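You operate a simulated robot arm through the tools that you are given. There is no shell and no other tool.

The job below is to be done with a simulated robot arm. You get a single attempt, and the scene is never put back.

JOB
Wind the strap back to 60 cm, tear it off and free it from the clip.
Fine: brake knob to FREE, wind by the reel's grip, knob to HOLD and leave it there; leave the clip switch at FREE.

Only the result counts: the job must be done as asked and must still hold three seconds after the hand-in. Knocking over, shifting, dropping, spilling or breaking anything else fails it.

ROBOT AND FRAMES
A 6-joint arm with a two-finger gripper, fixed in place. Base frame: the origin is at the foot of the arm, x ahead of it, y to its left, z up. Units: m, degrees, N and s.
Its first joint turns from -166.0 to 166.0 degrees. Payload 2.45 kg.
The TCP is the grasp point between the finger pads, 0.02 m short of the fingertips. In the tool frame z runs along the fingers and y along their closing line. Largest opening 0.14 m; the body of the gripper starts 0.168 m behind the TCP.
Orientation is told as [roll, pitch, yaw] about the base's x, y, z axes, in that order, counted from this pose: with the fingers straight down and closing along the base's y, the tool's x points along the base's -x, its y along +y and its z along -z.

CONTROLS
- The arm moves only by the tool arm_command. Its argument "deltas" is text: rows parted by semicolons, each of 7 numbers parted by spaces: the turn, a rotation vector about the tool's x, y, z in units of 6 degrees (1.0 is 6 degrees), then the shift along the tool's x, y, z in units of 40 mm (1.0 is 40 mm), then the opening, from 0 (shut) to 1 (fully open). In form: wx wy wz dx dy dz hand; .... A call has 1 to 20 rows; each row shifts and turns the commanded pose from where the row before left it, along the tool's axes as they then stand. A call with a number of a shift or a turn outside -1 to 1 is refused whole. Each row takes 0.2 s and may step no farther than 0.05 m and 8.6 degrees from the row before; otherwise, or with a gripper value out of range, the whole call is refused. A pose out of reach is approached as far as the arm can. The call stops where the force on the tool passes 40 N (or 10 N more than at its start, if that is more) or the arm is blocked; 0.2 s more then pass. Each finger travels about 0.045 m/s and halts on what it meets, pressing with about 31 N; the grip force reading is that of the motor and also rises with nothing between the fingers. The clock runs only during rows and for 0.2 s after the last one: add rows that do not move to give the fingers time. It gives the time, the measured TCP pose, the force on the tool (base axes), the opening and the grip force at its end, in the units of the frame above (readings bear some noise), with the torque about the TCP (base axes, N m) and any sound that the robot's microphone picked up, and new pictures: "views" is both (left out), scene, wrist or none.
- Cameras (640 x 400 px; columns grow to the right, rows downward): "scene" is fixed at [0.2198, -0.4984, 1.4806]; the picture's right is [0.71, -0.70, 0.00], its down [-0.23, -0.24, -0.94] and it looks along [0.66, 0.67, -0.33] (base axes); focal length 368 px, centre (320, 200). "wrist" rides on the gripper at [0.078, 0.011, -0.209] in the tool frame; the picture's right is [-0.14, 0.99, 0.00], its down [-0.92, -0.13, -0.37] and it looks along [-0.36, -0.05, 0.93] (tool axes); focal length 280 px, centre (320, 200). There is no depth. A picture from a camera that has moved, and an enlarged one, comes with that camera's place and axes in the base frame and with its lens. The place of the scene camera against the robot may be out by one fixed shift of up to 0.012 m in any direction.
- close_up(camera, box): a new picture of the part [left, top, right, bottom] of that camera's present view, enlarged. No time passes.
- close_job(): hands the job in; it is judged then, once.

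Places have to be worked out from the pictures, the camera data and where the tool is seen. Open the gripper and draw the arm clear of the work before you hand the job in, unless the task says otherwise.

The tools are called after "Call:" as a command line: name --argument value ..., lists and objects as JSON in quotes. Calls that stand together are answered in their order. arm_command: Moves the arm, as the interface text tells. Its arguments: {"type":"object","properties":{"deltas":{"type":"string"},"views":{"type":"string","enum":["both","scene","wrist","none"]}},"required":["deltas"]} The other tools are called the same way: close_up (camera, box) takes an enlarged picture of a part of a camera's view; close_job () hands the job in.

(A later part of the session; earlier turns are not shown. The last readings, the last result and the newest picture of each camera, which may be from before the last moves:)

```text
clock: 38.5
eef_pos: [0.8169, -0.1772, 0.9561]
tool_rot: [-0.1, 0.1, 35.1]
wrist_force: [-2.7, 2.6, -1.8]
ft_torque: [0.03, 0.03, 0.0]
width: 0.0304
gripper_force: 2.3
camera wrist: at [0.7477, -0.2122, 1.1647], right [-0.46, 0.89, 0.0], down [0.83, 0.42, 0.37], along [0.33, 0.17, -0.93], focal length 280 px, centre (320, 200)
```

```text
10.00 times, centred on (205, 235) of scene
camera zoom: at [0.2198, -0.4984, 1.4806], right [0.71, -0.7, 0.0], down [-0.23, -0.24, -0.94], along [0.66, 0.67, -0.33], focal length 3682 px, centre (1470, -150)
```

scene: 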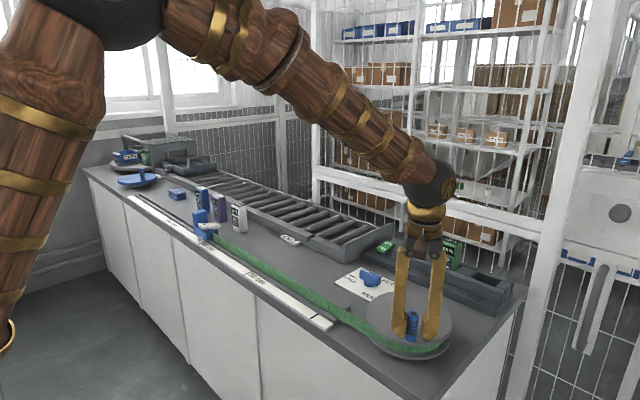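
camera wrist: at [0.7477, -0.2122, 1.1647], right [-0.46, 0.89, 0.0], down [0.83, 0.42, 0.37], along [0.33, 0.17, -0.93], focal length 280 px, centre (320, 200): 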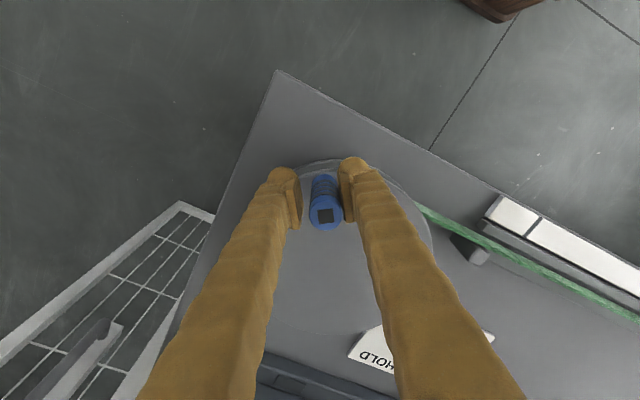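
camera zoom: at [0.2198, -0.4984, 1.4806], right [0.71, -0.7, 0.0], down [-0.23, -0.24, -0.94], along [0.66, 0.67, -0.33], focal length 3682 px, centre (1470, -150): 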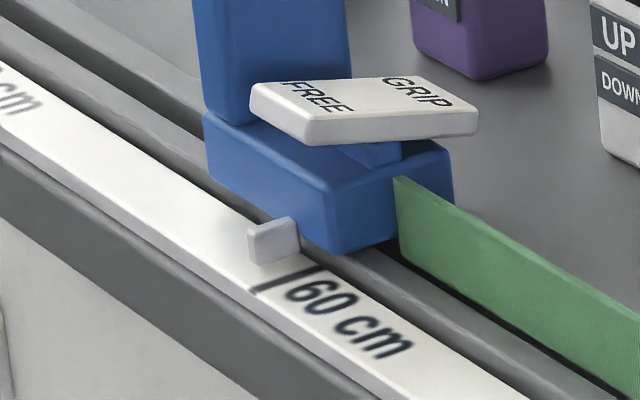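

The pointer is a bit above 60 cm but the scene view has parallax. I open, lift off the peg and go look straight down on the pointer with the wrist camera (yaw 8° makes image columns follow y exactly).

Call:
arm_command --deltas "0 0 0 0 0 0 0.35; 0 0 0 0 0 0 0.35; 0 0 0 0 0 -0.9 0.35; 0 0 0 0 0 -0.9 0.35; 0 0 0 0 0 -0.9 0.35; 0 0 0 0 0 -0.9 0.35; 0 0 0.9 0 0 0 0.35; 0 0 0.9 0 0 0 0.35; 0 0 0.9 0 0 0 0.35; 0 0 0.9 0 0 0 0.35; 0 0 0.9 0 0 0 0.35; 0 0 0 0 0 0 0.35" --views "both"

Call:
arm_command --deltas "0 0 0 0.048 0.908 0 0.35; 0 0 0 0.048 0.908 0 0.35; 0 0 0 0.048 0.908 0 0.35; 0 0 0 0.048 0.908 0 0.35; 0 0 0 0.048 0.908 0 0.35; 0 0 0 0.048 0.908 0 0.35; 0 0 0 0.048 0.908 0 0.35; 0 0 0 0.048 0.908 0 0.35; 0 0 0 0.048 0.908 0 0.35; 0 0 0 0.048 0.908 0 0.35; 0 0 0 0.048 0.908 0 0.35; 0 0 0 0.048 0.908 0 0.35" --views "none"

Call:
arm_command --deltas "0 0 0 0.048 0.908 0 0.35; 0 0 0 0.048 0.908 0 0.35; 0 0 0 0.048 0.908 0 0.35; 0 0 0 0.048 0.908 0 0.35; 0 0 0 0.048 0.908 0 0.35; 0 0 0 0.048 0.908 0 0.35; 0 0 0 0.048 0.908 0 0.35; 0 0 0 0.048 0.908 0 0.35; 0 0 0 0.048 0.908 0 0.35; 0 0 0 0.048 0.908 0 0.35; 0 0 0 0.048 0.908 0 0.35; 0 0 0 0.048 0.908 0 0.35; 0 0 0 0 0 0 0.35" --views "both"

```text
clock: 41.1
eef_pos: [0.8181, -0.1759, 1.1002]
tool_rot: [0.0, 0.0, 8.0]
wrist_force: [-0.7, 0.2, 0.1]
ft_torque: [0.01, 0.0, 0.0]
width: 0.049
gripper_force: 0.1
camera wrist: at [0.7399, -0.175, 1.309], right [0.0, 1.0, 0.0], down [0.93, 0.0, 0.37], along [0.37, 0.0, -0.93], focal length 280 px, centre (320, 200)
```

scene: 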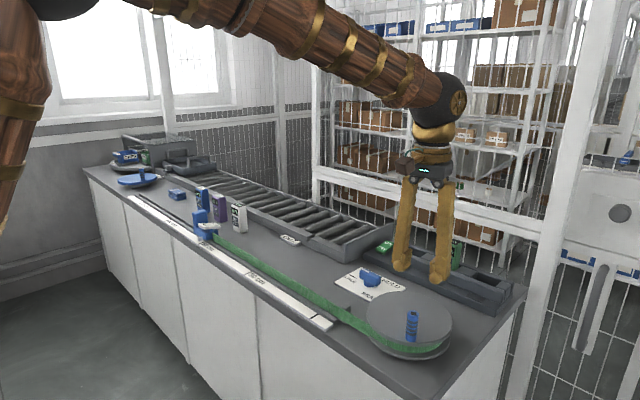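
wrist: 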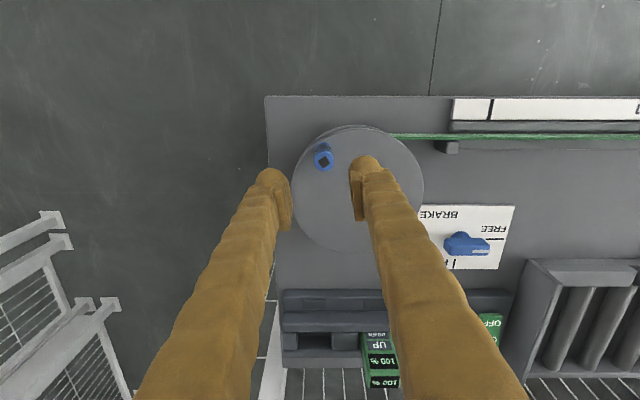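

```text
clock: 43.7
eef_pos: [0.7354, 0.2526, 1.1003]
tool_rot: [0.0, 0.0, 7.9]
wrist_force: [0.7, 0.0, 0.1]
ft_torque: [-0.01, 0.01, -0.01]
width: 0.0491
gripper_force: 0.1
```

```text
clock: 46.5
eef_pos: [0.6509, 0.6787, 1.1003]
tool_rot: [0.1, 0.0, 8.0]
wrist_force: [-0.3, 0.0, -1.2]
ft_torque: [0.0, -0.01, 0.0]
width: 0.049
gripper_force: 0.0
camera wrist: at [0.5722, 0.6809, 1.3095], right [0.0, 1.0, 0.0], down [0.93, 0.0, 0.37], along [0.37, 0.0, -0.93], focal length 280 px, centre (320, 200)
```

scene: 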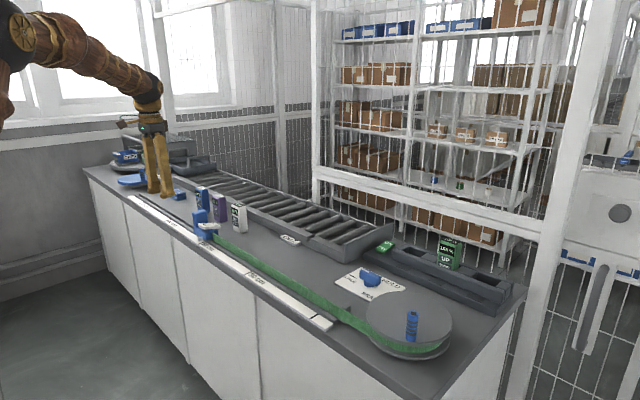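
wrist: 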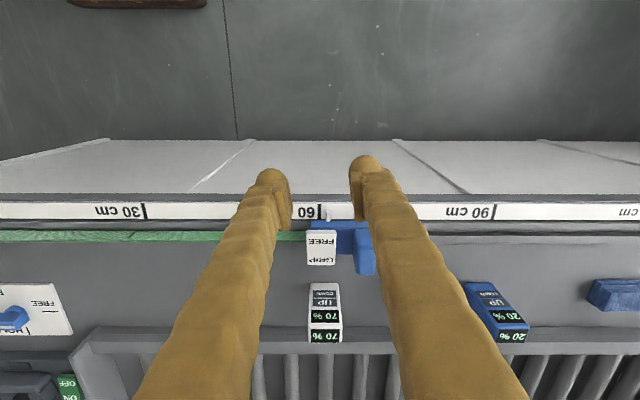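

Call:
close_up --camera "wrist" --box '[280, 190, 380, 280]'

Call:
close_up --camera "wrist" --box '[300, 195, 350, 235]'

```text
4.44 times, centred on (330, 235) of wrist
camera zoom: at [0.5722, 0.6809, 1.3095], right [0.0, 1.0, 0.0], down [0.93, 0.0, 0.37], along [0.37, 0.0, -0.93], focal length 1246 px, centre (276, 44)
```

zoom: 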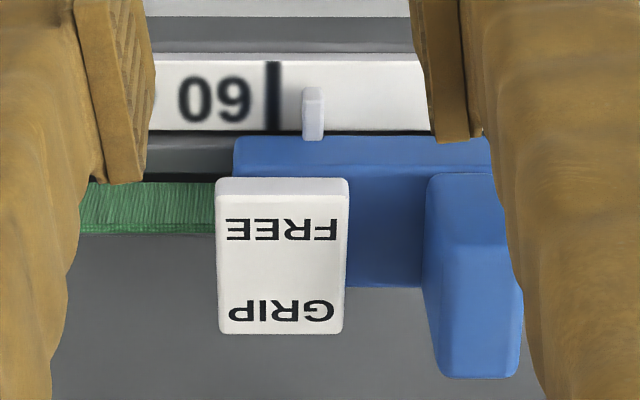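

```text
10.00 times, centred on (325, 215) of wrist
camera zoom: at [0.5722, 0.6809, 1.3095], right [0.0, 1.0, 0.0], down [0.93, 0.0, 0.37], along [0.37, 0.0, -0.93], focal length 2804 px, centre (270, 50)
```

zoom: 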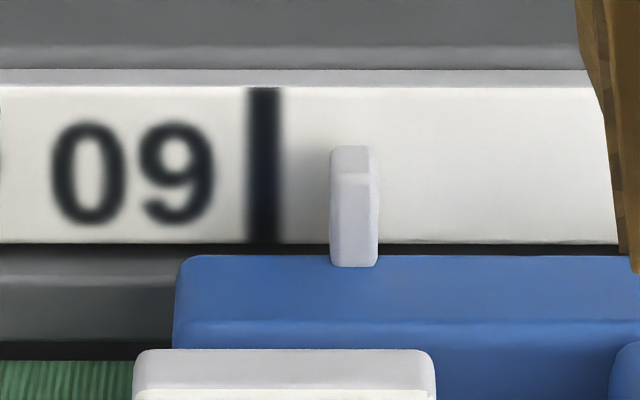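

From straight above, the pointer is about 15 mm past the 60 tick (61.5 cm), so roughly 11° more winding is needed. I return to above the peg.

Call:
close_up --camera "scene" --box '[320, 285, 400, 345]'

Call:
arm_command --deltas "0 0 0 -0.048 -0.908 0 0.45; 0 0 0 -0.048 -0.908 0 0.45; 0 0 0 -0.048 -0.908 0 0.45; 0 0 0 -0.048 -0.908 0 0.45; 0 0 0 -0.048 -0.908 0 0.45; 0 0 0 -0.048 -0.908 0 0.45; 0 0 0 -0.048 -0.908 0 0.45; 0 0 0 -0.048 -0.908 0 0.45; 0 0 0 -0.048 -0.908 0 0.45; 0 0 0 -0.048 -0.908 0 0.45; 0 0 0 -0.048 -0.908 0 0.45; 0 0 0 -0.048 -0.908 0 0.45; 0 0 0 -0.048 -0.908 0 0.45; 0 0 0 -0.048 -0.908 0 0.45; 0 0 0 -0.048 -0.908 0 0.45; 0 0 0 -0.048 -0.908 0 0.45; 0 0 0 -0.048 -0.908 0 0.45; 0 0 0 -0.048 -0.908 0 0.45" --views "wrist"

```text
6.67 times, centred on (360, 315) of scene
camera zoom: at [0.2198, -0.4984, 1.4806], right [0.71, -0.7, 0.0], down [-0.23, -0.24, -0.94], along [0.66, 0.67, -0.33], focal length 2454 px, centre (53, -567)
```

zoom: 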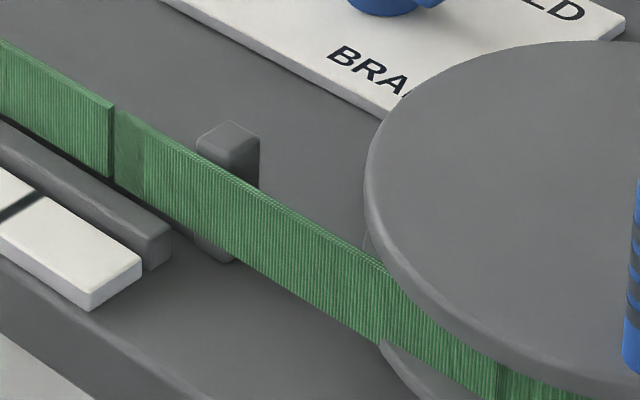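

```text
clock: 50.3
eef_pos: [0.7753, 0.0387, 1.0979]
tool_rot: [0.0, 0.0, 8.0]
wrist_force: [-0.2, -0.4, -0.9]
ft_torque: [0.0, -0.02, 0.01]
width: 0.0629
gripper_force: 0.1
camera wrist: at [0.6963, 0.0392, 1.3062], right [0.0, 1.0, 0.0], down [0.93, 0.0, 0.37], along [0.37, 0.0, -0.93], focal length 280 px, centre (320, 200)
```

wrist: 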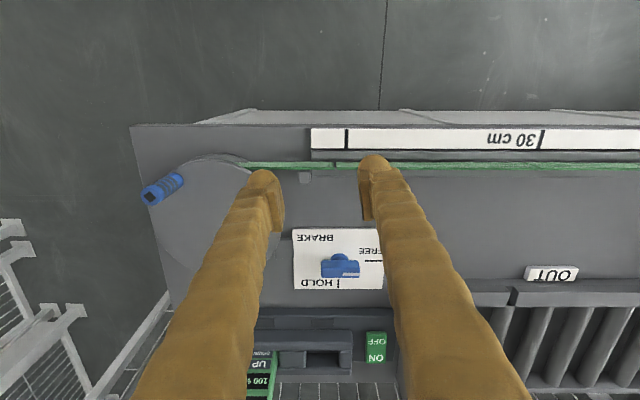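

Close-up shows a perforation (thin web) in the strap close to the guide post; that's likely where it tears. I now return over the peg, turn to yaw 35° and check before descending.

Call:
arm_command --deltas "0 0 0 -0.048 -0.9 0 0.45; 0 0 0 -0.048 -0.9 0 0.45; 0 0 0 -0.048 -0.9 0 0.45; 0 0 0 -0.048 -0.9 0 0.45; 0 0 0 -0.048 -0.9 0 0.45; 0 0 0 -0.048 -0.9 0 0.45; 0 0 -0.9 0 0 0 0.45; 0 0 -0.9 0 0 0 0.45; 0 0 -0.9 0 0 0 0.45; 0 0 -0.9 0 0 0 0.45; 0 0 -0.9 0 0 0 0.45; 0 0 0 0 0 0 0.45" --views "wrist"

```text
clock: 52.9
eef_pos: [0.8162, -0.173, 1.1002]
tool_rot: [0.0, -0.1, 35.1]
wrist_force: [-0.1, 0.1, 0.1]
ft_torque: [0.01, 0.0, 0.0]
width: 0.0631
gripper_force: 0.1
camera wrist: at [0.7464, -0.2086, 1.308], right [-0.46, 0.89, 0.0], down [0.83, 0.42, 0.37], along [0.33, 0.17, -0.93], focal length 280 px, centre (320, 200)
```

wrist: 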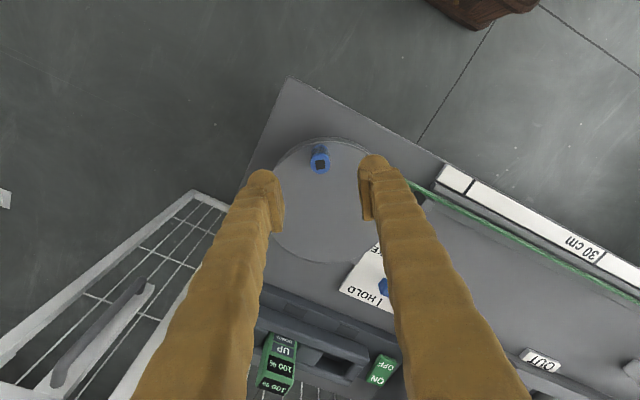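

The peg is centred between the fingers. I descend, close lightly on it, and wind about 11° more.

Call:
arm_command --deltas "0 0 0 -0.06 0 0.9 0.45; 0 0 0 0 0 0.9 0.45; 0 0 0 0 0 0.9 0.45; 0 0 0 0 0 0.9 0.45; 0 0 0 0 0 0 0.2; 0 0 0 0 0 0 0.2; 0 0 0 0 0 0 0.2; 0 0 0 0 0 0 0.2" --views "wrist"

Call:
close_up --camera "scene" --box '[180, 215, 230, 255]'

```text
clock: 54.7
eef_pos: [0.8173, -0.1718, 0.956]
tool_rot: [0.1, 0.0, 35.0]
wrist_force: [-0.1, -0.1, 0.1]
ft_torque: [0.02, 0.04, -0.01]
width: 0.0281
gripper_force: 0.0
camera wrist: at [0.747, -0.2082, 1.1645], right [-0.46, 0.89, 0.0], down [0.83, 0.42, 0.37], along [0.33, 0.17, -0.93], focal length 280 px, centre (320, 200)
```

wrist: 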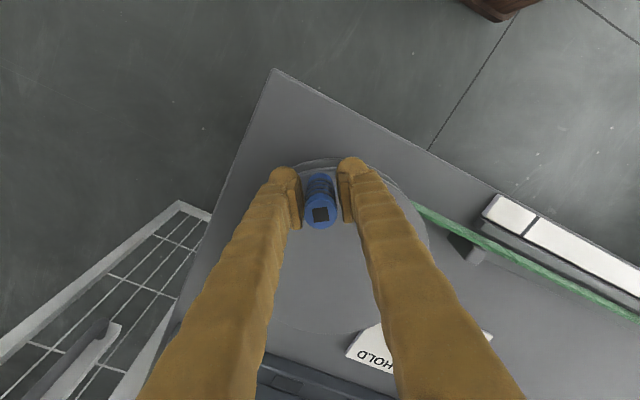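

```text
10.00 times, centred on (205, 235) of scene
camera zoom: at [0.2198, -0.4984, 1.4806], right [0.71, -0.7, 0.0], down [-0.23, -0.24, -0.94], along [0.66, 0.67, -0.33], focal length 3682 px, centre (1470, -150)
```

zoom: 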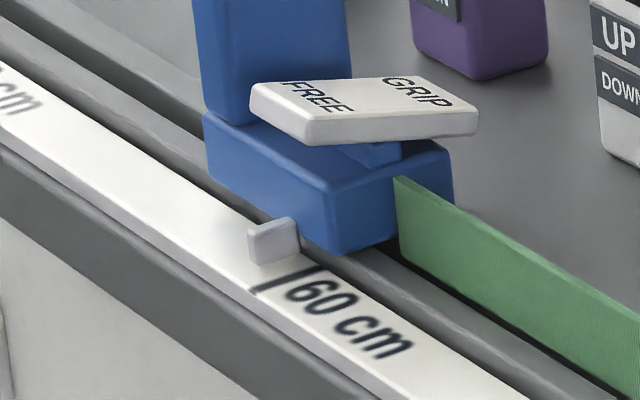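

Call:
arm_command --deltas "0 0 -0.5 -0.003 -0.1145 0 0.2; 0 0 -0.5 -0.003 -0.1145 0 0.2; 0 0 -0.5 -0.003 -0.1145 0 0.2; 0 0 -0.5 -0.003 -0.1145 0 0.2; 0 0 0 0 0 0 0.2" --views "wrist"

Call:
close_up --camera "scene" --box '[180, 215, 230, 255]'

```text
clock: 55.9
eef_pos: [0.8296, -0.1865, 0.9562]
tool_rot: [-0.1, -0.1, 47.1]
wrist_force: [-3.4, 2.5, 1.9]
ft_torque: [0.03, 0.03, 0.03]
width: 0.0308
gripper_force: 1.9
camera wrist: at [0.7695, -0.2362, 1.1645], right [-0.63, 0.78, 0.0], down [0.72, 0.59, 0.37], along [0.29, 0.23, -0.93], focal length 280 px, centre (320, 200)
```

wrist: 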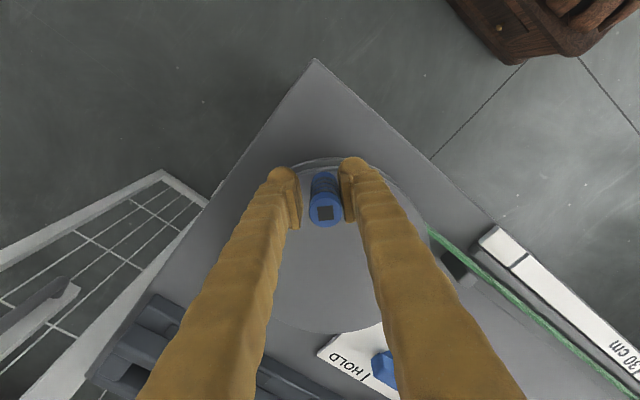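

```text
10.00 times, centred on (205, 235) of scene
camera zoom: at [0.2198, -0.4984, 1.4806], right [0.71, -0.7, 0.0], down [-0.23, -0.24, -0.94], along [0.66, 0.67, -0.33], focal length 3682 px, centre (1470, -150)
```

zoom: 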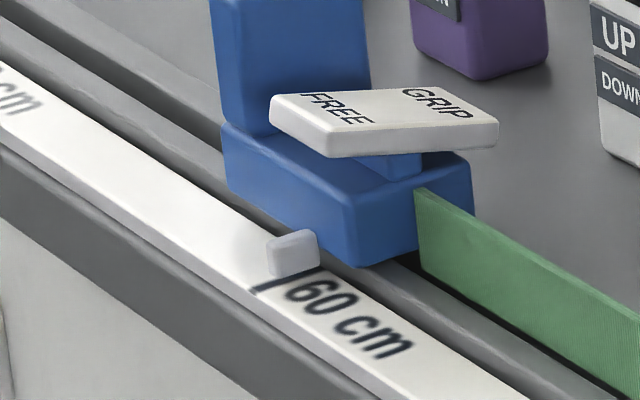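

The clip moved about 15 mm: pointer now at the 60 tick. I open, lift off the peg, turn to yaw 90° and go above the knob.

Call:
arm_command --deltas "0 0 0 0 0 0 0.45; 0 0 0 0 0 0 0.45; 0 0 0 0 0 0 0.45; 0 0 0 0 0 -0.95 0.45; 0 0 0 0 0 -0.95 0.45; 0 0 0 0 0 -0.95 0.45; 0 0 -1 0 0 0 0.45; 0 0 -1 0 0 0 0.45; 0 0 -1 0 0 0 0.45; 0 0 -1 0 0 0 0.45; 0 0 -1 0 0 0 0.45; 0 0 -1 0 0 0 0.45; 0 0 -1 0 0 0 0.45; 0 0 -0.16 0 0 0 0.45" --views "none"

Call:
arm_command --deltas "0 0 0 -0.819 -0.495 0 0.45; 0 0 0 -0.819 -0.495 0 0.45; 0 0 0 -0.819 -0.495 0 0.45; 0 0 0 -0.819 -0.495 0 0.45; 0 0 0 -0.819 -0.495 0 0.45; 0 0 0 -0.819 -0.495 0 0.45; 0 0 0 -0.819 -0.495 0 0.45; 0 0 0 -0.819 -0.495 0 0.45; 0 0 0 0 0 0 0.45" --views "both"

Call:
close_up --camera "scene" --box '[180, 215, 230, 255]'

```text
clock: 58.9
eef_pos: [0.8319, -0.1868, 1.0706]
tool_rot: [0.1, 0.0, 90.1]
wrist_force: [0.7, 0.0, -0.1]
ft_torque: [-0.02, 0.01, -0.02]
width: 0.0631
gripper_force: 0.0
```

```text
clock: 60.9
eef_pos: [0.9896, 0.0765, 1.07]
tool_rot: [0.0, 0.1, 90.1]
wrist_force: [0.1, 0.5, -1.0]
ft_torque: [0.04, -0.01, -0.02]
width: 0.063
gripper_force: 0.2
camera wrist: at [0.979, -0.0007, 1.2794], right [-0.99, 0.14, 0.0], down [0.13, 0.92, 0.37], along [0.05, 0.37, -0.93], focal length 280 px, centre (320, 200)
```

scene: 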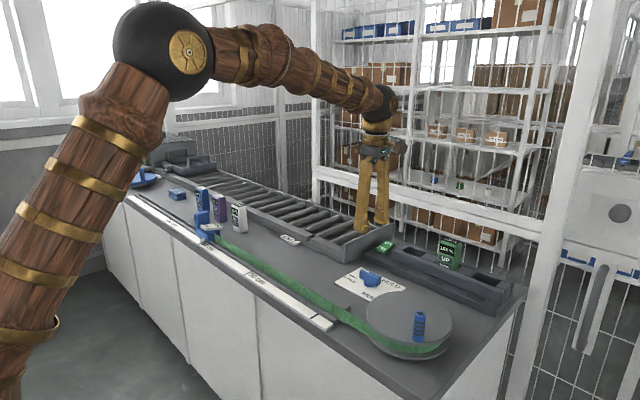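
wrist: 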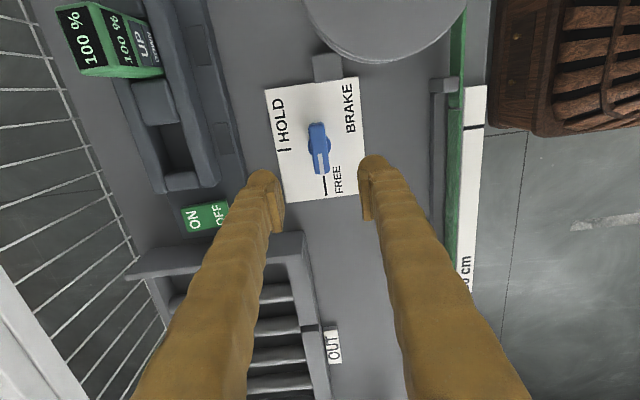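

```text
10.00 times, centred on (205, 235) of scene
camera zoom: at [0.2198, -0.4984, 1.4806], right [0.71, -0.7, 0.0], down [-0.23, -0.24, -0.94], along [0.66, 0.67, -0.33], focal length 3682 px, centre (1470, -150)
```

zoom: 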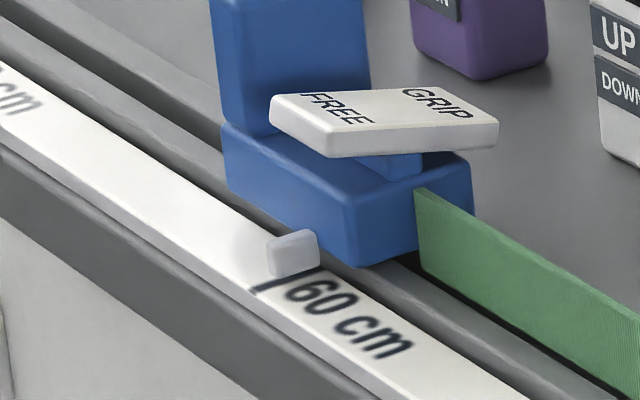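

The clip stayed put. I descend onto the knob bar and close on it.

Call:
arm_command --deltas "0 0 0 0 0 0.9 0.45; 0 0 0 0 0 0.9 0.45; 0 0 0 0 0 0.9 0.45; 0 0 0 0 0 0.9 0.45; 0 0 0 0 0 0.43 0.45; 0 0 0 0 0 0 0; 0 0 0 0 0 0 0; 0 0 0 0 0 0 0; 0 0 0 0 0 0 0; 0 0 0 0 0 0 0" --views "wrist"

```text
clock: 63.1
eef_pos: [0.99, 0.0776, 0.906]
tool_rot: [0.0, 0.0, 90.0]
wrist_force: [-13.7, -0.3, 0.3]
ft_torque: [0.03, 0.11, -0.05]
width: 0.0209
gripper_force: 45.2
camera wrist: at [0.9798, 0.0005, 1.114], right [-0.99, 0.14, 0.0], down [0.13, 0.92, 0.37], along [0.05, 0.37, -0.93], focal length 280 px, centre (320, 200)
```

wrist: 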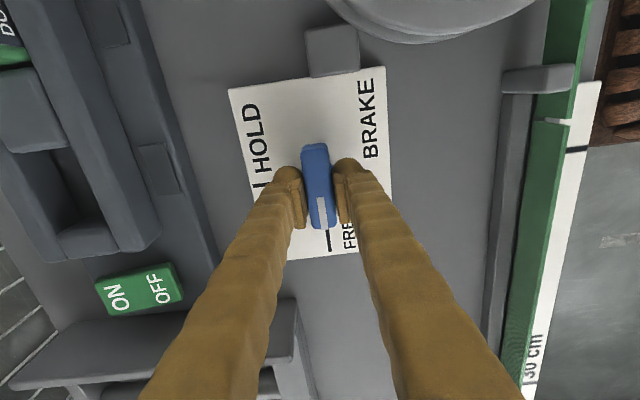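

Call:
arm_command --deltas "0 0 0 0.03 0.03 0 0; 0 0 0.5 0 0 0 0; 0 0 0.5 0 0 0 0; 0 0 0.5 0 0 0 0; 0 0 0.5 0 0 0 0; 0 0 0.5 0 0 0 0; 0 0 0 0 0 0 0" --views "none"

```text
clock: 63.8
eef_pos: [0.9894, 0.0786, 0.9043]
tool_rot: [-0.1, -0.1, 86.9]
wrist_force: [6.8, 1.0, -6.1]
ft_torque: [-0.11, -0.06, 0.02]
width: 0.0212
gripper_force: 45.0
stopped in row 3: the force on the tool passed its limit at 41 N (the readings are from after the stop); the commanded pose is now the measured one
```

A brief spike at the detent stopped it; residual forces are small, so I continue.

Call:
arm_command --deltas "0 0 0.4 0.02 0.015 0 0; 0 0 0.4 0.02 0 0 0; 0 0 0.4 0 0 0 0; 0 0 0.4 0 0 0 0; 0 0 0.4 0 0 0 0; 0 0 0 0 0 0 0" --views "none"

```text
clock: 64.7
eef_pos: [0.9906, 0.0782, 0.9052]
tool_rot: [-0.1, -0.1, 78.9]
wrist_force: [6.8, 1.4, -5.8]
ft_torque: [-0.08, -0.02, 0.05]
width: 0.0208
gripper_force: 45.0
stopped in row 4: the force on the tool passed its limit at 41 N (the readings are from after the stop); the commanded pose is now the measured one
```

Call:
arm_command --deltas "0 0 0.3 0.05 0.03 0 0; 0 0 0 0 0 0 0" --views "none"

```text
clock: 65.1
eef_pos: [0.9911, 0.0772, 0.9055]
tool_rot: [-0.3, -0.4, 77.3]
wrist_force: [7.0, 0.9, -4.7]
ft_torque: [-0.08, -0.07, 0.03]
width: 0.0209
gripper_force: 44.6
stopped in row 2: the force on the tool passed its limit at 44 N (the readings are from after the stop); the commanded pose is now the measured one
```

Call:
arm_command --deltas "0 0 0.2 0 0 0 0" --views "none"

Call:
arm_command --deltas "0 0 0.2 0 0 0 0" --views "none"

```text
clock: 65.5
eef_pos: [0.9889, 0.079, 0.9061]
tool_rot: [-0.4, -0.3, 76.0]
wrist_force: [22.2, 2.8, -13.7]
ft_torque: [-0.26, -0.14, 0.08]
width: 0.0209
gripper_force: 45.2
```

```text
clock: 65.9
eef_pos: [0.9907, 0.078, 0.9058]
tool_rot: [-0.3, -0.4, 75.0]
wrist_force: [34.6, 8.1, -16.9]
ft_torque: [-0.17, -0.24, 0.14]
width: 0.0211
gripper_force: 44.8
```

Force is mostly +x (the arm is stiff radially near full reach). I make a tiny +x correction to see how the force responds.

Call:
arm_command --deltas "0 0 0 -0.003 -0.012 0 0" --views "none"

```text
clock: 66.3
eef_pos: [0.9907, 0.0775, 0.9057]
tool_rot: [-0.3, -0.4, 74.8]
wrist_force: [30.0, 14.4, -13.7]
ft_torque: [0.38, -0.31, 0.09]
width: 0.0211
gripper_force: 44.8
```

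Call:
arm_command --deltas "0 0 0 -0.01 -0.045 0 0; 0 0 0 0 0 0 0" --views "none"

```text
clock: 66.9
eef_pos: [0.9914, 0.0762, 0.9064]
tool_rot: [-0.2, -0.2, 74.9]
wrist_force: [-30.2, 12.9, -1.6]
ft_torque: [0.07, 0.38, -0.09]
width: 0.021
gripper_force: 45.0
```

Call:
arm_command --deltas "0 0 0 -0.02 0.022 0 0; 0 0 0 0 0 0 0" --views "none"

```text
clock: 67.5
eef_pos: [0.9898, 0.0769, 0.9064]
tool_rot: [-0.3, -0.3, 74.7]
wrist_force: [-38.2, 6.6, 2.7]
ft_torque: [-0.1, 0.46, -0.12]
width: 0.0207
gripper_force: 45.4
```

Call:
arm_command --deltas "0 0 0 0 0 0 0; 0 0 0 0 0 0 0; 0 0 0 0 0 0 0" --views "wrist"

```text
clock: 68.4
eef_pos: [0.9904, 0.0786, 0.9051]
tool_rot: [-0.3, -0.2, 74.9]
wrist_force: [-7.2, -0.5, 5.1]
ft_torque: [0.06, 0.1, 0.0]
width: 0.0212
gripper_force: 45.0
stopped in row 3: the force on the tool passed its limit at 49 N (the readings are from after the stop); the commanded pose is now the measured one
camera wrist: at [0.9592, 0.0049, 1.114], right [-0.92, 0.39, 0.0], down [0.36, 0.85, 0.37], along [0.15, 0.34, -0.93], focal length 280 px, centre (320, 200)
```

wrist: 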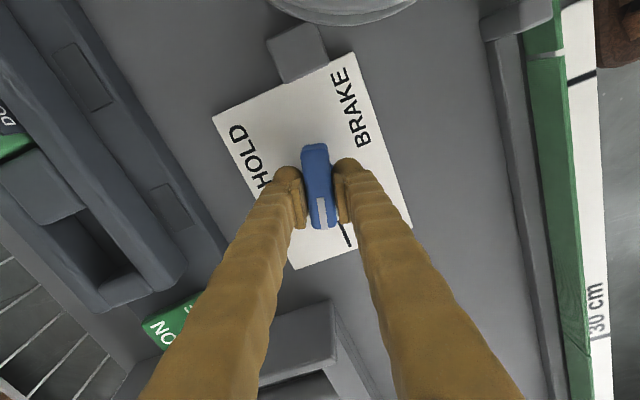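

Force drifts over time while clamped (the controller keeps pushing out small position errors), so I loosen the grip slightly and turn the knob with slack instead.

Call:
arm_command --deltas "0 0 0 0 0 0 0.19; 0 0 0 0.03 0.01 0 0.19; 0 0 0.6 0 0 0 0.19; 0 0 0.6 0 0 0 0.19; 0 0 0.6 0 0 0 0.19; 0 0 0.6 0 0 0 0.19; 0 0 0 0 0 0 0.19" --views "wrist"

```text
clock: 70.0
eef_pos: [0.9898, 0.0771, 0.9059]
tool_rot: [-0.3, -0.4, 60.4]
wrist_force: [2.1, -1.4, -0.5]
ft_torque: [-0.01, -0.01, 0.04]
width: 0.028
gripper_force: 0.7
camera wrist: at [0.9412, 0.0148, 1.1136], right [-0.79, 0.61, 0.0], down [0.56, 0.74, 0.37], along [0.23, 0.3, -0.93], focal length 280 px, centre (320, 200)
```

wrist: 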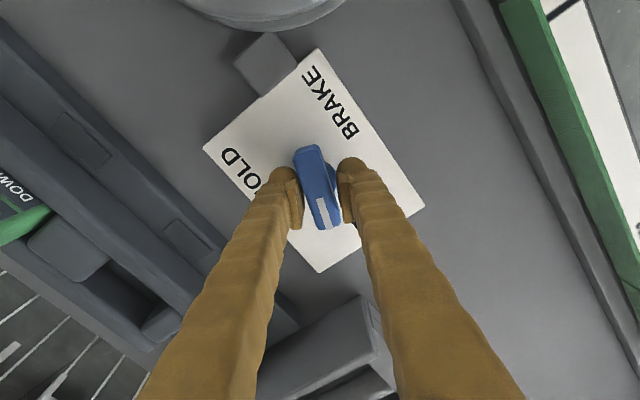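

Low forces now and the knob follows. I continue turning to about yaw 0, then check.

Call:
arm_command --deltas "0 0 0.6 0 0 0 0.19; 0 0 0.6 0 0 0 0.19; 0 0 0.6 0 0 0 0.19; 0 0 0.6 0 0 0 0.19; 0 0 0.6 0 0 0 0.19; 0 0 0.6 0 0 0 0.19; 0 0 0.6 0 0 0 0.19; 0 0 0.6 0 0 0 0.19; 0 0 0.6 0 0 0 0.19; 0 0 0.6 0 0 0 0.19; 0 0 0.6 0 0 0 0.19; 0 0 0.6 0 0 0 0.19; 0 0 0.6 0 0 0 0.19; 0 0 0.6 0 0 0 0.19; 0 0 0.6 0 0 0 0.19; 0 0 0.6 0 0 0 0.19; 0 0 0 0 0 0 0.19" --views "wrist"

```text
clock: 73.6
eef_pos: [0.9903, 0.0768, 0.9055]
tool_rot: [0.1, -0.4, 2.8]
wrist_force: [0.2, -0.6, 0.2]
ft_torque: [0.0, 0.03, -0.03]
width: 0.027
gripper_force: 0.4
camera wrist: at [0.9109, 0.0835, 1.1133], right [0.09, 1.0, 0.0], down [0.92, -0.08, 0.37], along [0.37, -0.03, -0.93], focal length 280 px, centre (320, 200)
```

wrist: 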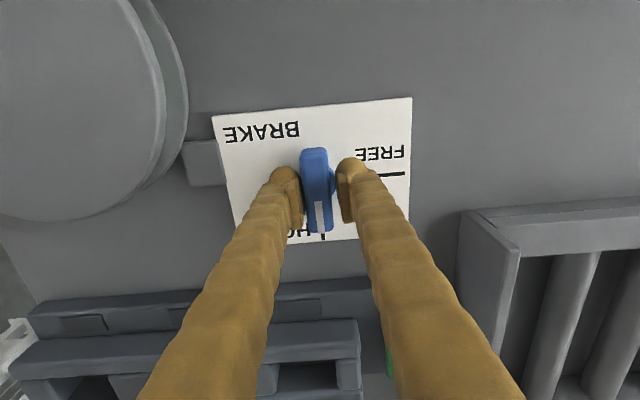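

Call:
arm_command --deltas "0 0 0.5 0 0 0 0.19; 0 0 0.5 0 0 0 0.19; 0 0 0.5 0 0 0 0.19; 0 0 0 0 0 0 0.19" --views "wrist"

Call:
close_up --camera "wrist" --box '[200, 90, 420, 260]'

```text
clock: 74.6
eef_pos: [0.9921, 0.0768, 0.9059]
tool_rot: [0.4, -0.3, -6.2]
wrist_force: [0.7, -3.3, 1.3]
ft_torque: [-0.05, -0.02, 0.03]
width: 0.0281
gripper_force: 1.3
camera wrist: at [0.9136, 0.0956, 1.114], right [0.24, 0.97, 0.01], down [0.9, -0.23, 0.37], along [0.36, -0.09, -0.93], focal length 280 px, centre (320, 200)
```

wrist: 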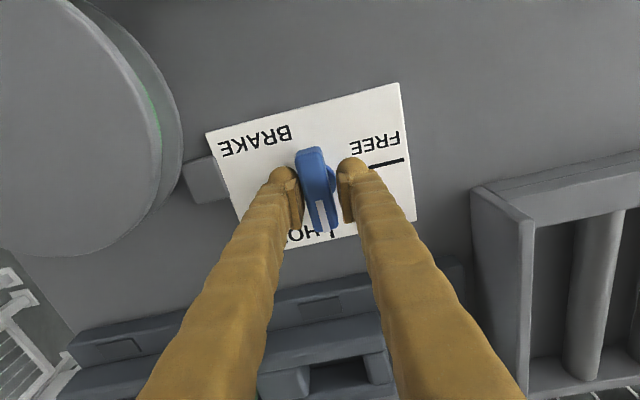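

```text
2.35 times, centred on (310, 175) of wrist
camera zoom: at [0.9136, 0.0956, 1.114], right [0.24, 0.97, 0.01], down [0.9, -0.23, 0.37], along [0.36, -0.09, -0.93], focal length 660 px, centre (344, 259)
```

zoom: 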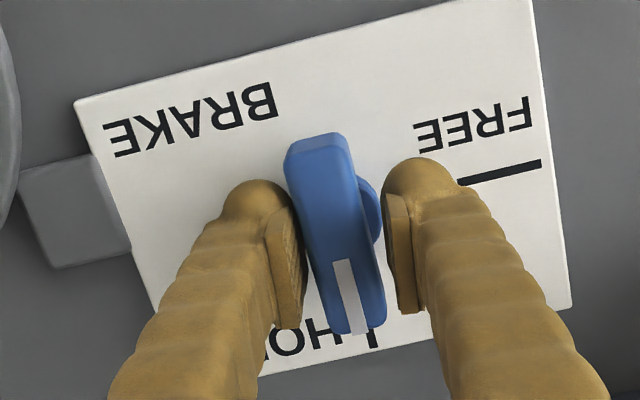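

I open, lift and return to the earlier viewing pose (yaw 0, z about 1.05) to compare the knob with its original HOLD position.

Call:
arm_command --deltas "0 0 0 0 0 0 0.5; 0 0 0 0 0 0 0.5; 0 0 0 0 0 0 0.5; 0 0 0 0 0 -0.9 0.5; 0 0 0 0 0 -0.9 0.5; 0 0 0 0 0 -0.9 0.5; 0 0 0 0 0 -0.9 0.5; 0 0 -0.5 0.12 0 0 0.5; 0 0 -0.53 0.13 0 0 0.5; 0 0 0 0 0 0 0.5" --views "both"

Call:
close_up --camera "wrist" --box '[240, 90, 400, 210]'

Call:
close_up --camera "scene" --box '[330, 250, 410, 310]'

Call:
close_up --camera "scene" --box '[180, 215, 230, 255]'

Call:
close_up --camera "scene" --box '[320, 285, 400, 345]'

```text
clock: 76.8
eef_pos: [0.98, 0.0761, 1.0472]
tool_rot: [0.2, -0.3, 0.1]
wrist_force: [0.6, 0.4, -0.4]
ft_torque: [0.03, 0.04, -0.02]
width: 0.0699
gripper_force: 0.1
camera wrist: at [0.9011, 0.0878, 1.2561], right [0.14, 0.99, 0.0], down [0.92, -0.13, 0.37], along [0.37, -0.05, -0.93], focal length 280 px, centre (320, 200)
```

scene: 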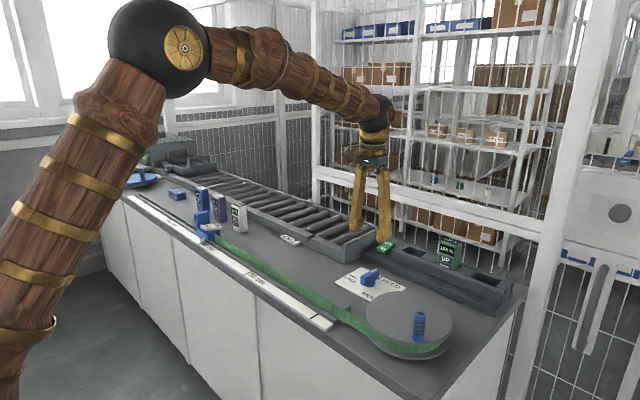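
wrist: 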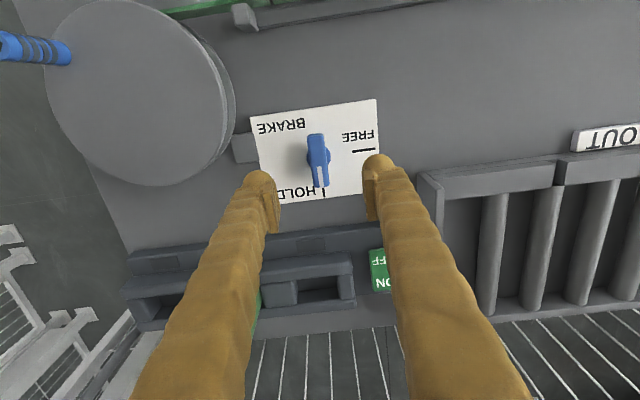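

```text
3.33 times, centred on (320, 150) of wrist
camera zoom: at [0.9011, 0.0878, 1.2561], right [0.14, 0.99, 0.0], down [0.92, -0.13, 0.37], along [0.37, -0.05, -0.93], focal length 935 px, centre (320, 367)
```

zoom: 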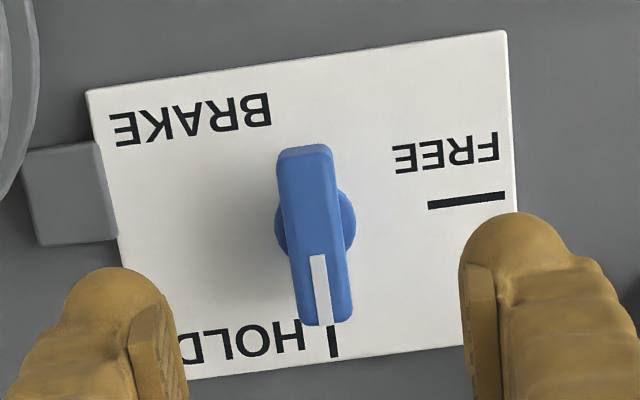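

```text
6.67 times, centred on (370, 280) of scene
camera zoom: at [0.2198, -0.4984, 1.4806], right [0.71, -0.7, 0.0], down [-0.23, -0.24, -0.94], along [0.66, 0.67, -0.33], focal length 2454 px, centre (-13, -333)
```

zoom: 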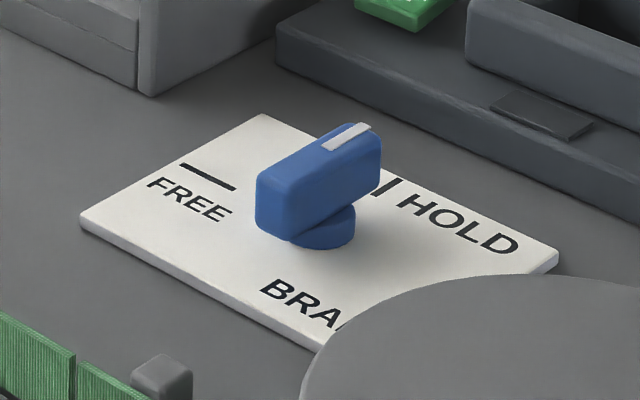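

```text
10.00 times, centred on (205, 235) of scene
camera zoom: at [0.2198, -0.4984, 1.4806], right [0.71, -0.7, 0.0], down [-0.23, -0.24, -0.94], along [0.66, 0.67, -0.33], focal length 3682 px, centre (1470, -150)
```

zoom: 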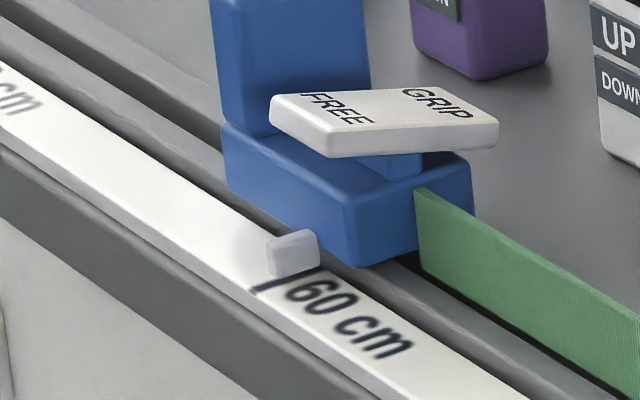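

```text
6.67 times, centred on (360, 315) of scene
camera zoom: at [0.2198, -0.4984, 1.4806], right [0.71, -0.7, 0.0], down [-0.23, -0.24, -0.94], along [0.66, 0.67, -0.33], focal length 2454 px, centre (53, -567)
```

zoom: 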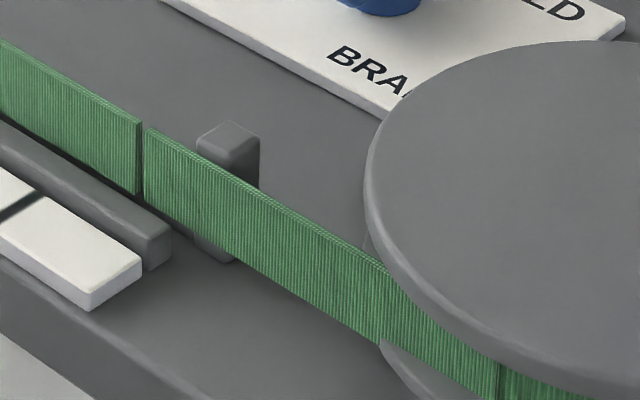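

The knob matches its original HOLD pose exactly and the pointer is still at 60. Now I view the strap near the guide post from close above.

Call:
arm_command --deltas "0 0 -0.167 0.8125 -0.144 0.14 0.5; 0 0 -0.167 0.8125 -0.144 0.14 0.5; 0 0 -0.167 0.8125 -0.144 0.14 0.5; 0 0 -0.167 0.8125 -0.144 0.14 0.5; 0 0 -0.167 0.8125 -0.144 0.14 0.5; 0 0 -0.167 0.8125 -0.144 0.14 0.5; 0 0 -0.167 0.8125 -0.144 0.14 0.5; 0 0 -0.167 0.8125 -0.144 0.14 0.5; 0 0 0 0 0 0 0.5" --views "wrist"

Call:
close_up --camera "wrist" --box '[250, 180, 390, 270]'

```text
clock: 78.8
eef_pos: [0.7224, 0.0168, 1.0018]
tool_rot: [0.3, -0.5, 8.0]
wrist_force: [0.6, 0.0, 0.0]
ft_torque: [-0.01, -0.02, -0.02]
width: 0.0701
gripper_force: 0.1
camera wrist: at [0.6426, 0.0154, 1.2095], right [0.0, 1.0, 0.0], down [0.93, 0.0, 0.37], along [0.37, 0.0, -0.93], focal length 280 px, centre (320, 200)
```

wrist: 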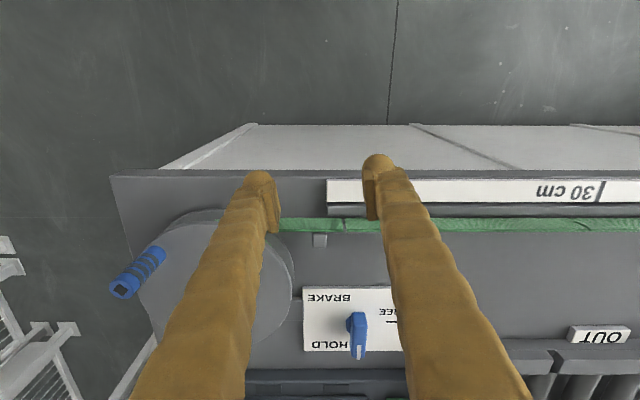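

```text
4.44 times, centred on (320, 225) of wrist
camera zoom: at [0.6426, 0.0154, 1.2095], right [0.0, 1.0, 0.0], down [0.93, 0.0, 0.37], along [0.37, 0.0, -0.93], focal length 1246 px, centre (320, 89)
```

zoom: 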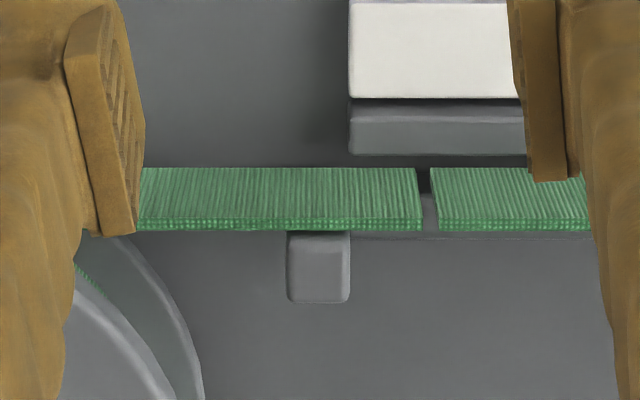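

Call:
close_up --camera "wrist" --box '[530, 195, 640, 265]'

Call:
close_up --camera "wrist" --box '[310, 200, 370, 245]'

Call:
close_up --camera "scene" --box '[325, 290, 365, 320]'

Call:
close_up --camera "scene" --box '[230, 240, 330, 310]'

```text
5.71 times, centred on (585, 230) of wrist
camera zoom: at [0.6426, 0.0154, 1.2095], right [0.0, 1.0, 0.0], down [0.93, 0.0, 0.37], along [0.37, 0.0, -0.93], focal length 1602 px, centre (-1194, 29)
```

zoom: 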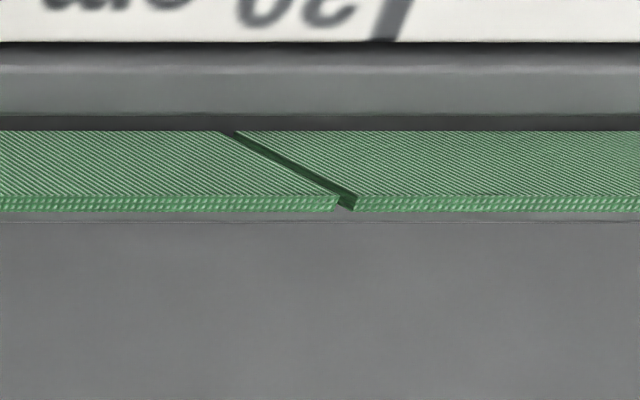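

```text
8.89 times, centred on (340, 222) of wrist
camera zoom: at [0.6426, 0.0154, 1.2095], right [0.0, 1.0, 0.0], down [0.93, 0.0, 0.37], along [0.37, 0.0, -0.93], focal length 2492 px, centre (142, 0)
```

zoom: 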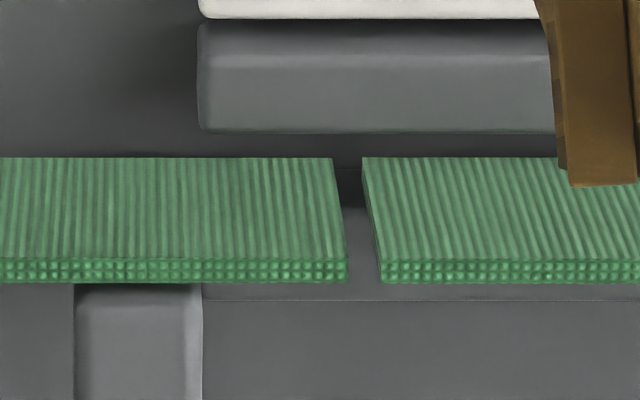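

```text
13.33 times, centred on (345, 305) of scene
camera zoom: at [0.2198, -0.4984, 1.4806], right [0.71, -0.7, 0.0], down [-0.23, -0.24, -0.94], along [0.66, 0.67, -0.33], focal length 4909 px, centre (-13, -1200)
```

zoom: 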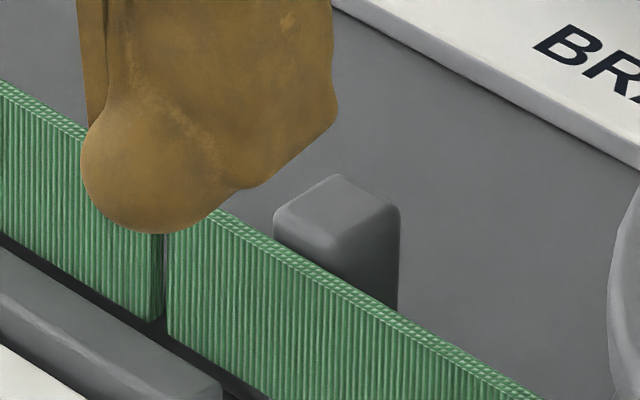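

```text
5.71 times, centred on (280, 275) of scene
camera zoom: at [0.2198, -0.4984, 1.4806], right [0.71, -0.7, 0.0], down [-0.23, -0.24, -0.94], along [0.66, 0.67, -0.33], focal length 2104 px, centre (549, -229)
```

zoom: 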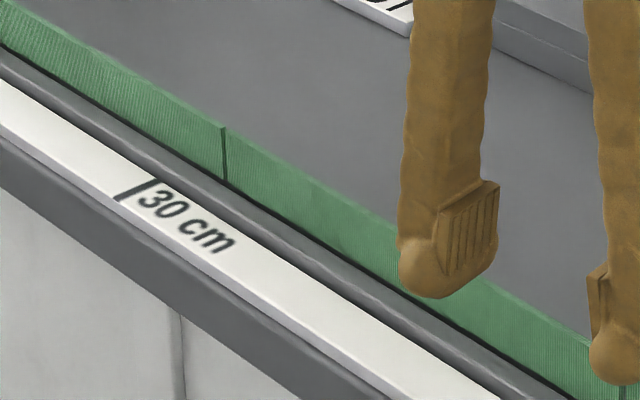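

Reading now: the piece between tear gap (y about 0.046) and the clip is a separate segment; the post beside it is the tear stop. I turn to yaw 90° and place the fingers over the strap just past the gap.

Call:
arm_command --deltas "0 0 -0.976 0 0 0 0.5; 0 0 -0.976 0 0 0 0.5; 0 0 -0.976 0 0 0 0.5; 0 0 -0.976 0 0 0 0.5; 0 0 -0.976 0 0 0 0.5; 0 0 -0.976 0 0 0 0.5; 0 0 -0.976 0 0 0 0.5; 0 0 -0.976 0 0 0 0.5; 0 0 -0.976 0 0 0 0.5; 0 0 -0.976 0 0 0 0.5; 0 0 -0.976 0 0 0 0.5; 0 0 -0.976 0 0 0 0.5; 0 0 -0.976 0 0 0 0.5; 0 0 -0.976 0 0 0 0.5; 0 0 0 -0.51 -0.697 0 0.5; 0 0 0 -0.51 -0.697 0 0.5; 0 0 0 -0.51 -0.697 0 0.5; 0 0 0 0 0 0 0.5" --views "both"

Call:
close_up --camera "wrist" --box '[230, 50, 410, 230]'

```text
clock: 82.6
eef_pos: [0.807, 0.0762, 1.0044]
tool_rot: [-0.5, -0.2, 90.2]
wrist_force: [-0.5, 0.5, 0.2]
ft_torque: [0.0, 0.0, -0.01]
width: 0.0701
gripper_force: 0.1
camera wrist: at [0.7949, -0.0014, 1.2119], right [-0.99, 0.14, -0.01], down [0.12, 0.92, 0.37], along [0.06, 0.37, -0.93], focal length 280 px, centre (320, 200)
```

scene: 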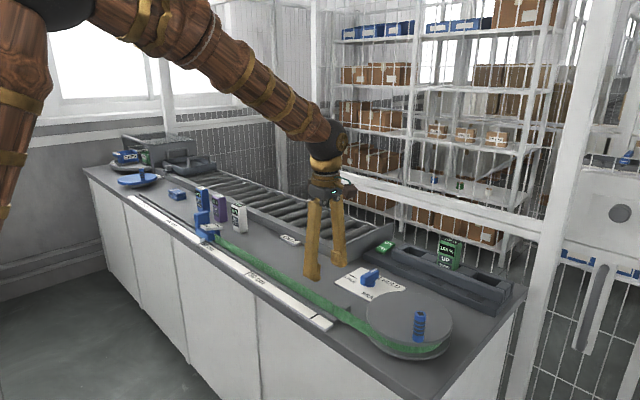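
wrist: 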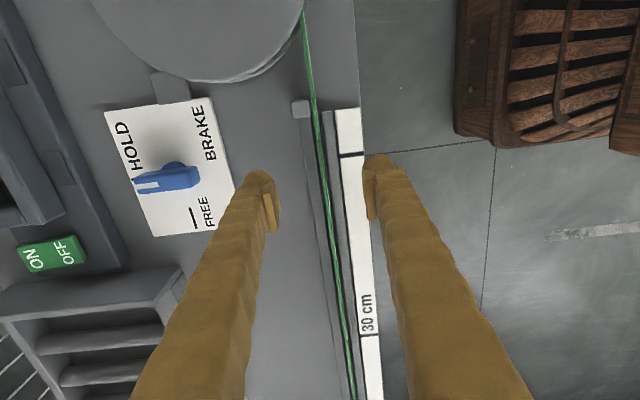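

```text
2.22 times, centred on (320, 140) of wrist
camera zoom: at [0.7949, -0.0014, 1.2119], right [-0.99, 0.14, -0.01], down [0.12, 0.92, 0.37], along [0.06, 0.37, -0.93], focal length 623 px, centre (320, 333)
```

zoom: 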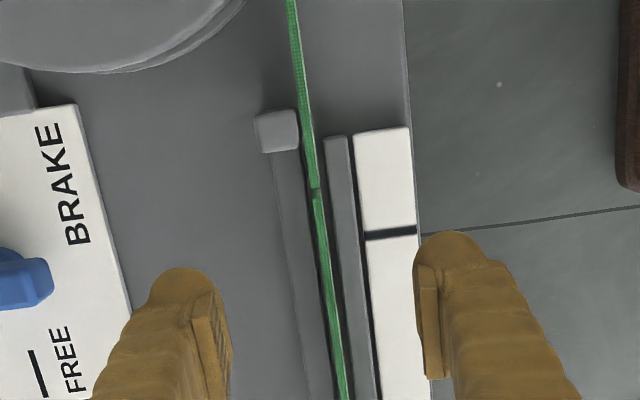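

Strap lies about 3 mm to the -x side of my closing centre. I correct, narrow the opening to ~32 mm and descend so the tips straddle the strap just above the side rails.

Call:
arm_command --deltas "0 0 0 -0.03 0.07 0 0.23; 0 0 0 0 0 0.6 0.23; 0 0 0 0 0 0.8 0.23; 0 0 0 0 0 0.6 0.23; 0 0 0 0 0 0.3 0.23; 0 0 0 0 0 0 0.23" --views "both"

Call:
close_up --camera "wrist" --box '[250, 100, 390, 260]'

Call:
close_up --camera "scene" --box '[290, 260, 390, 330]'

```text
clock: 84.0
eef_pos: [0.802, 0.078, 0.9122]
tool_rot: [-0.5, -0.2, 90.1]
wrist_force: [-0.1, -0.2, -1.0]
ft_torque: [0.01, 0.01, 0.03]
width: 0.0325
gripper_force: 0.0
camera wrist: at [0.7916, -0.0004, 1.1203], right [-0.99, 0.14, -0.01], down [0.12, 0.92, 0.37], along [0.06, 0.37, -0.93], focal length 280 px, centre (320, 200)
```

scene: 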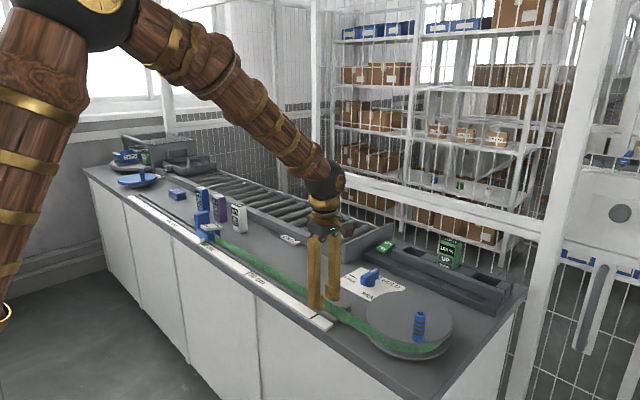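
wrist: 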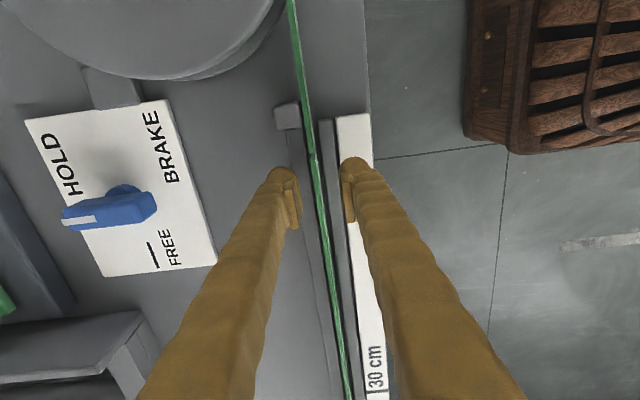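

```text
2.50 times, centred on (320, 180) of wrist
camera zoom: at [0.7916, -0.0004, 1.1203], right [-0.99, 0.14, -0.01], down [0.12, 0.92, 0.37], along [0.06, 0.37, -0.93], focal length 701 px, centre (320, 250)
```

zoom: 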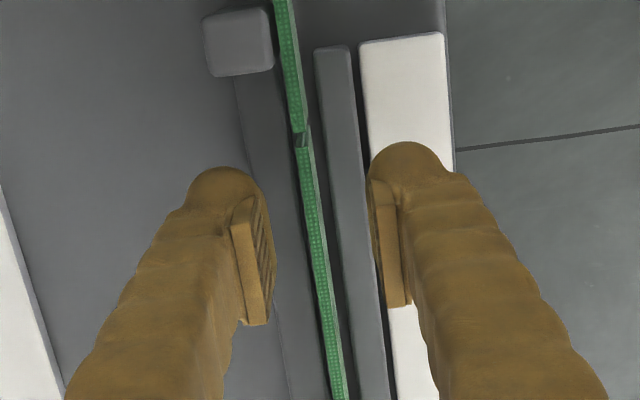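

```text
5.71 times, centred on (340, 295) of scene
camera zoom: at [0.2198, -0.4984, 1.4806], right [0.71, -0.7, 0.0], down [-0.23, -0.24, -0.94], along [0.66, 0.67, -0.33], focal length 2104 px, centre (206, -343)
```

zoom: 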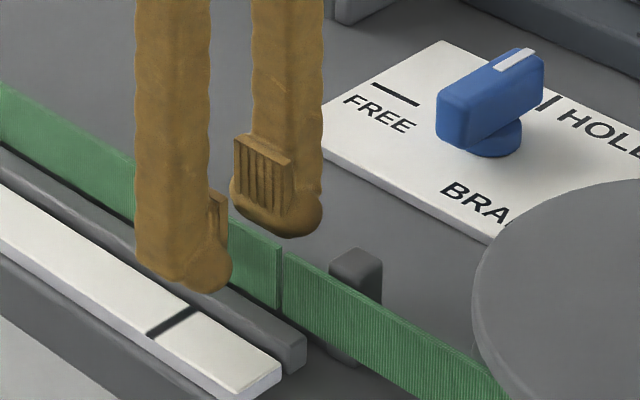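

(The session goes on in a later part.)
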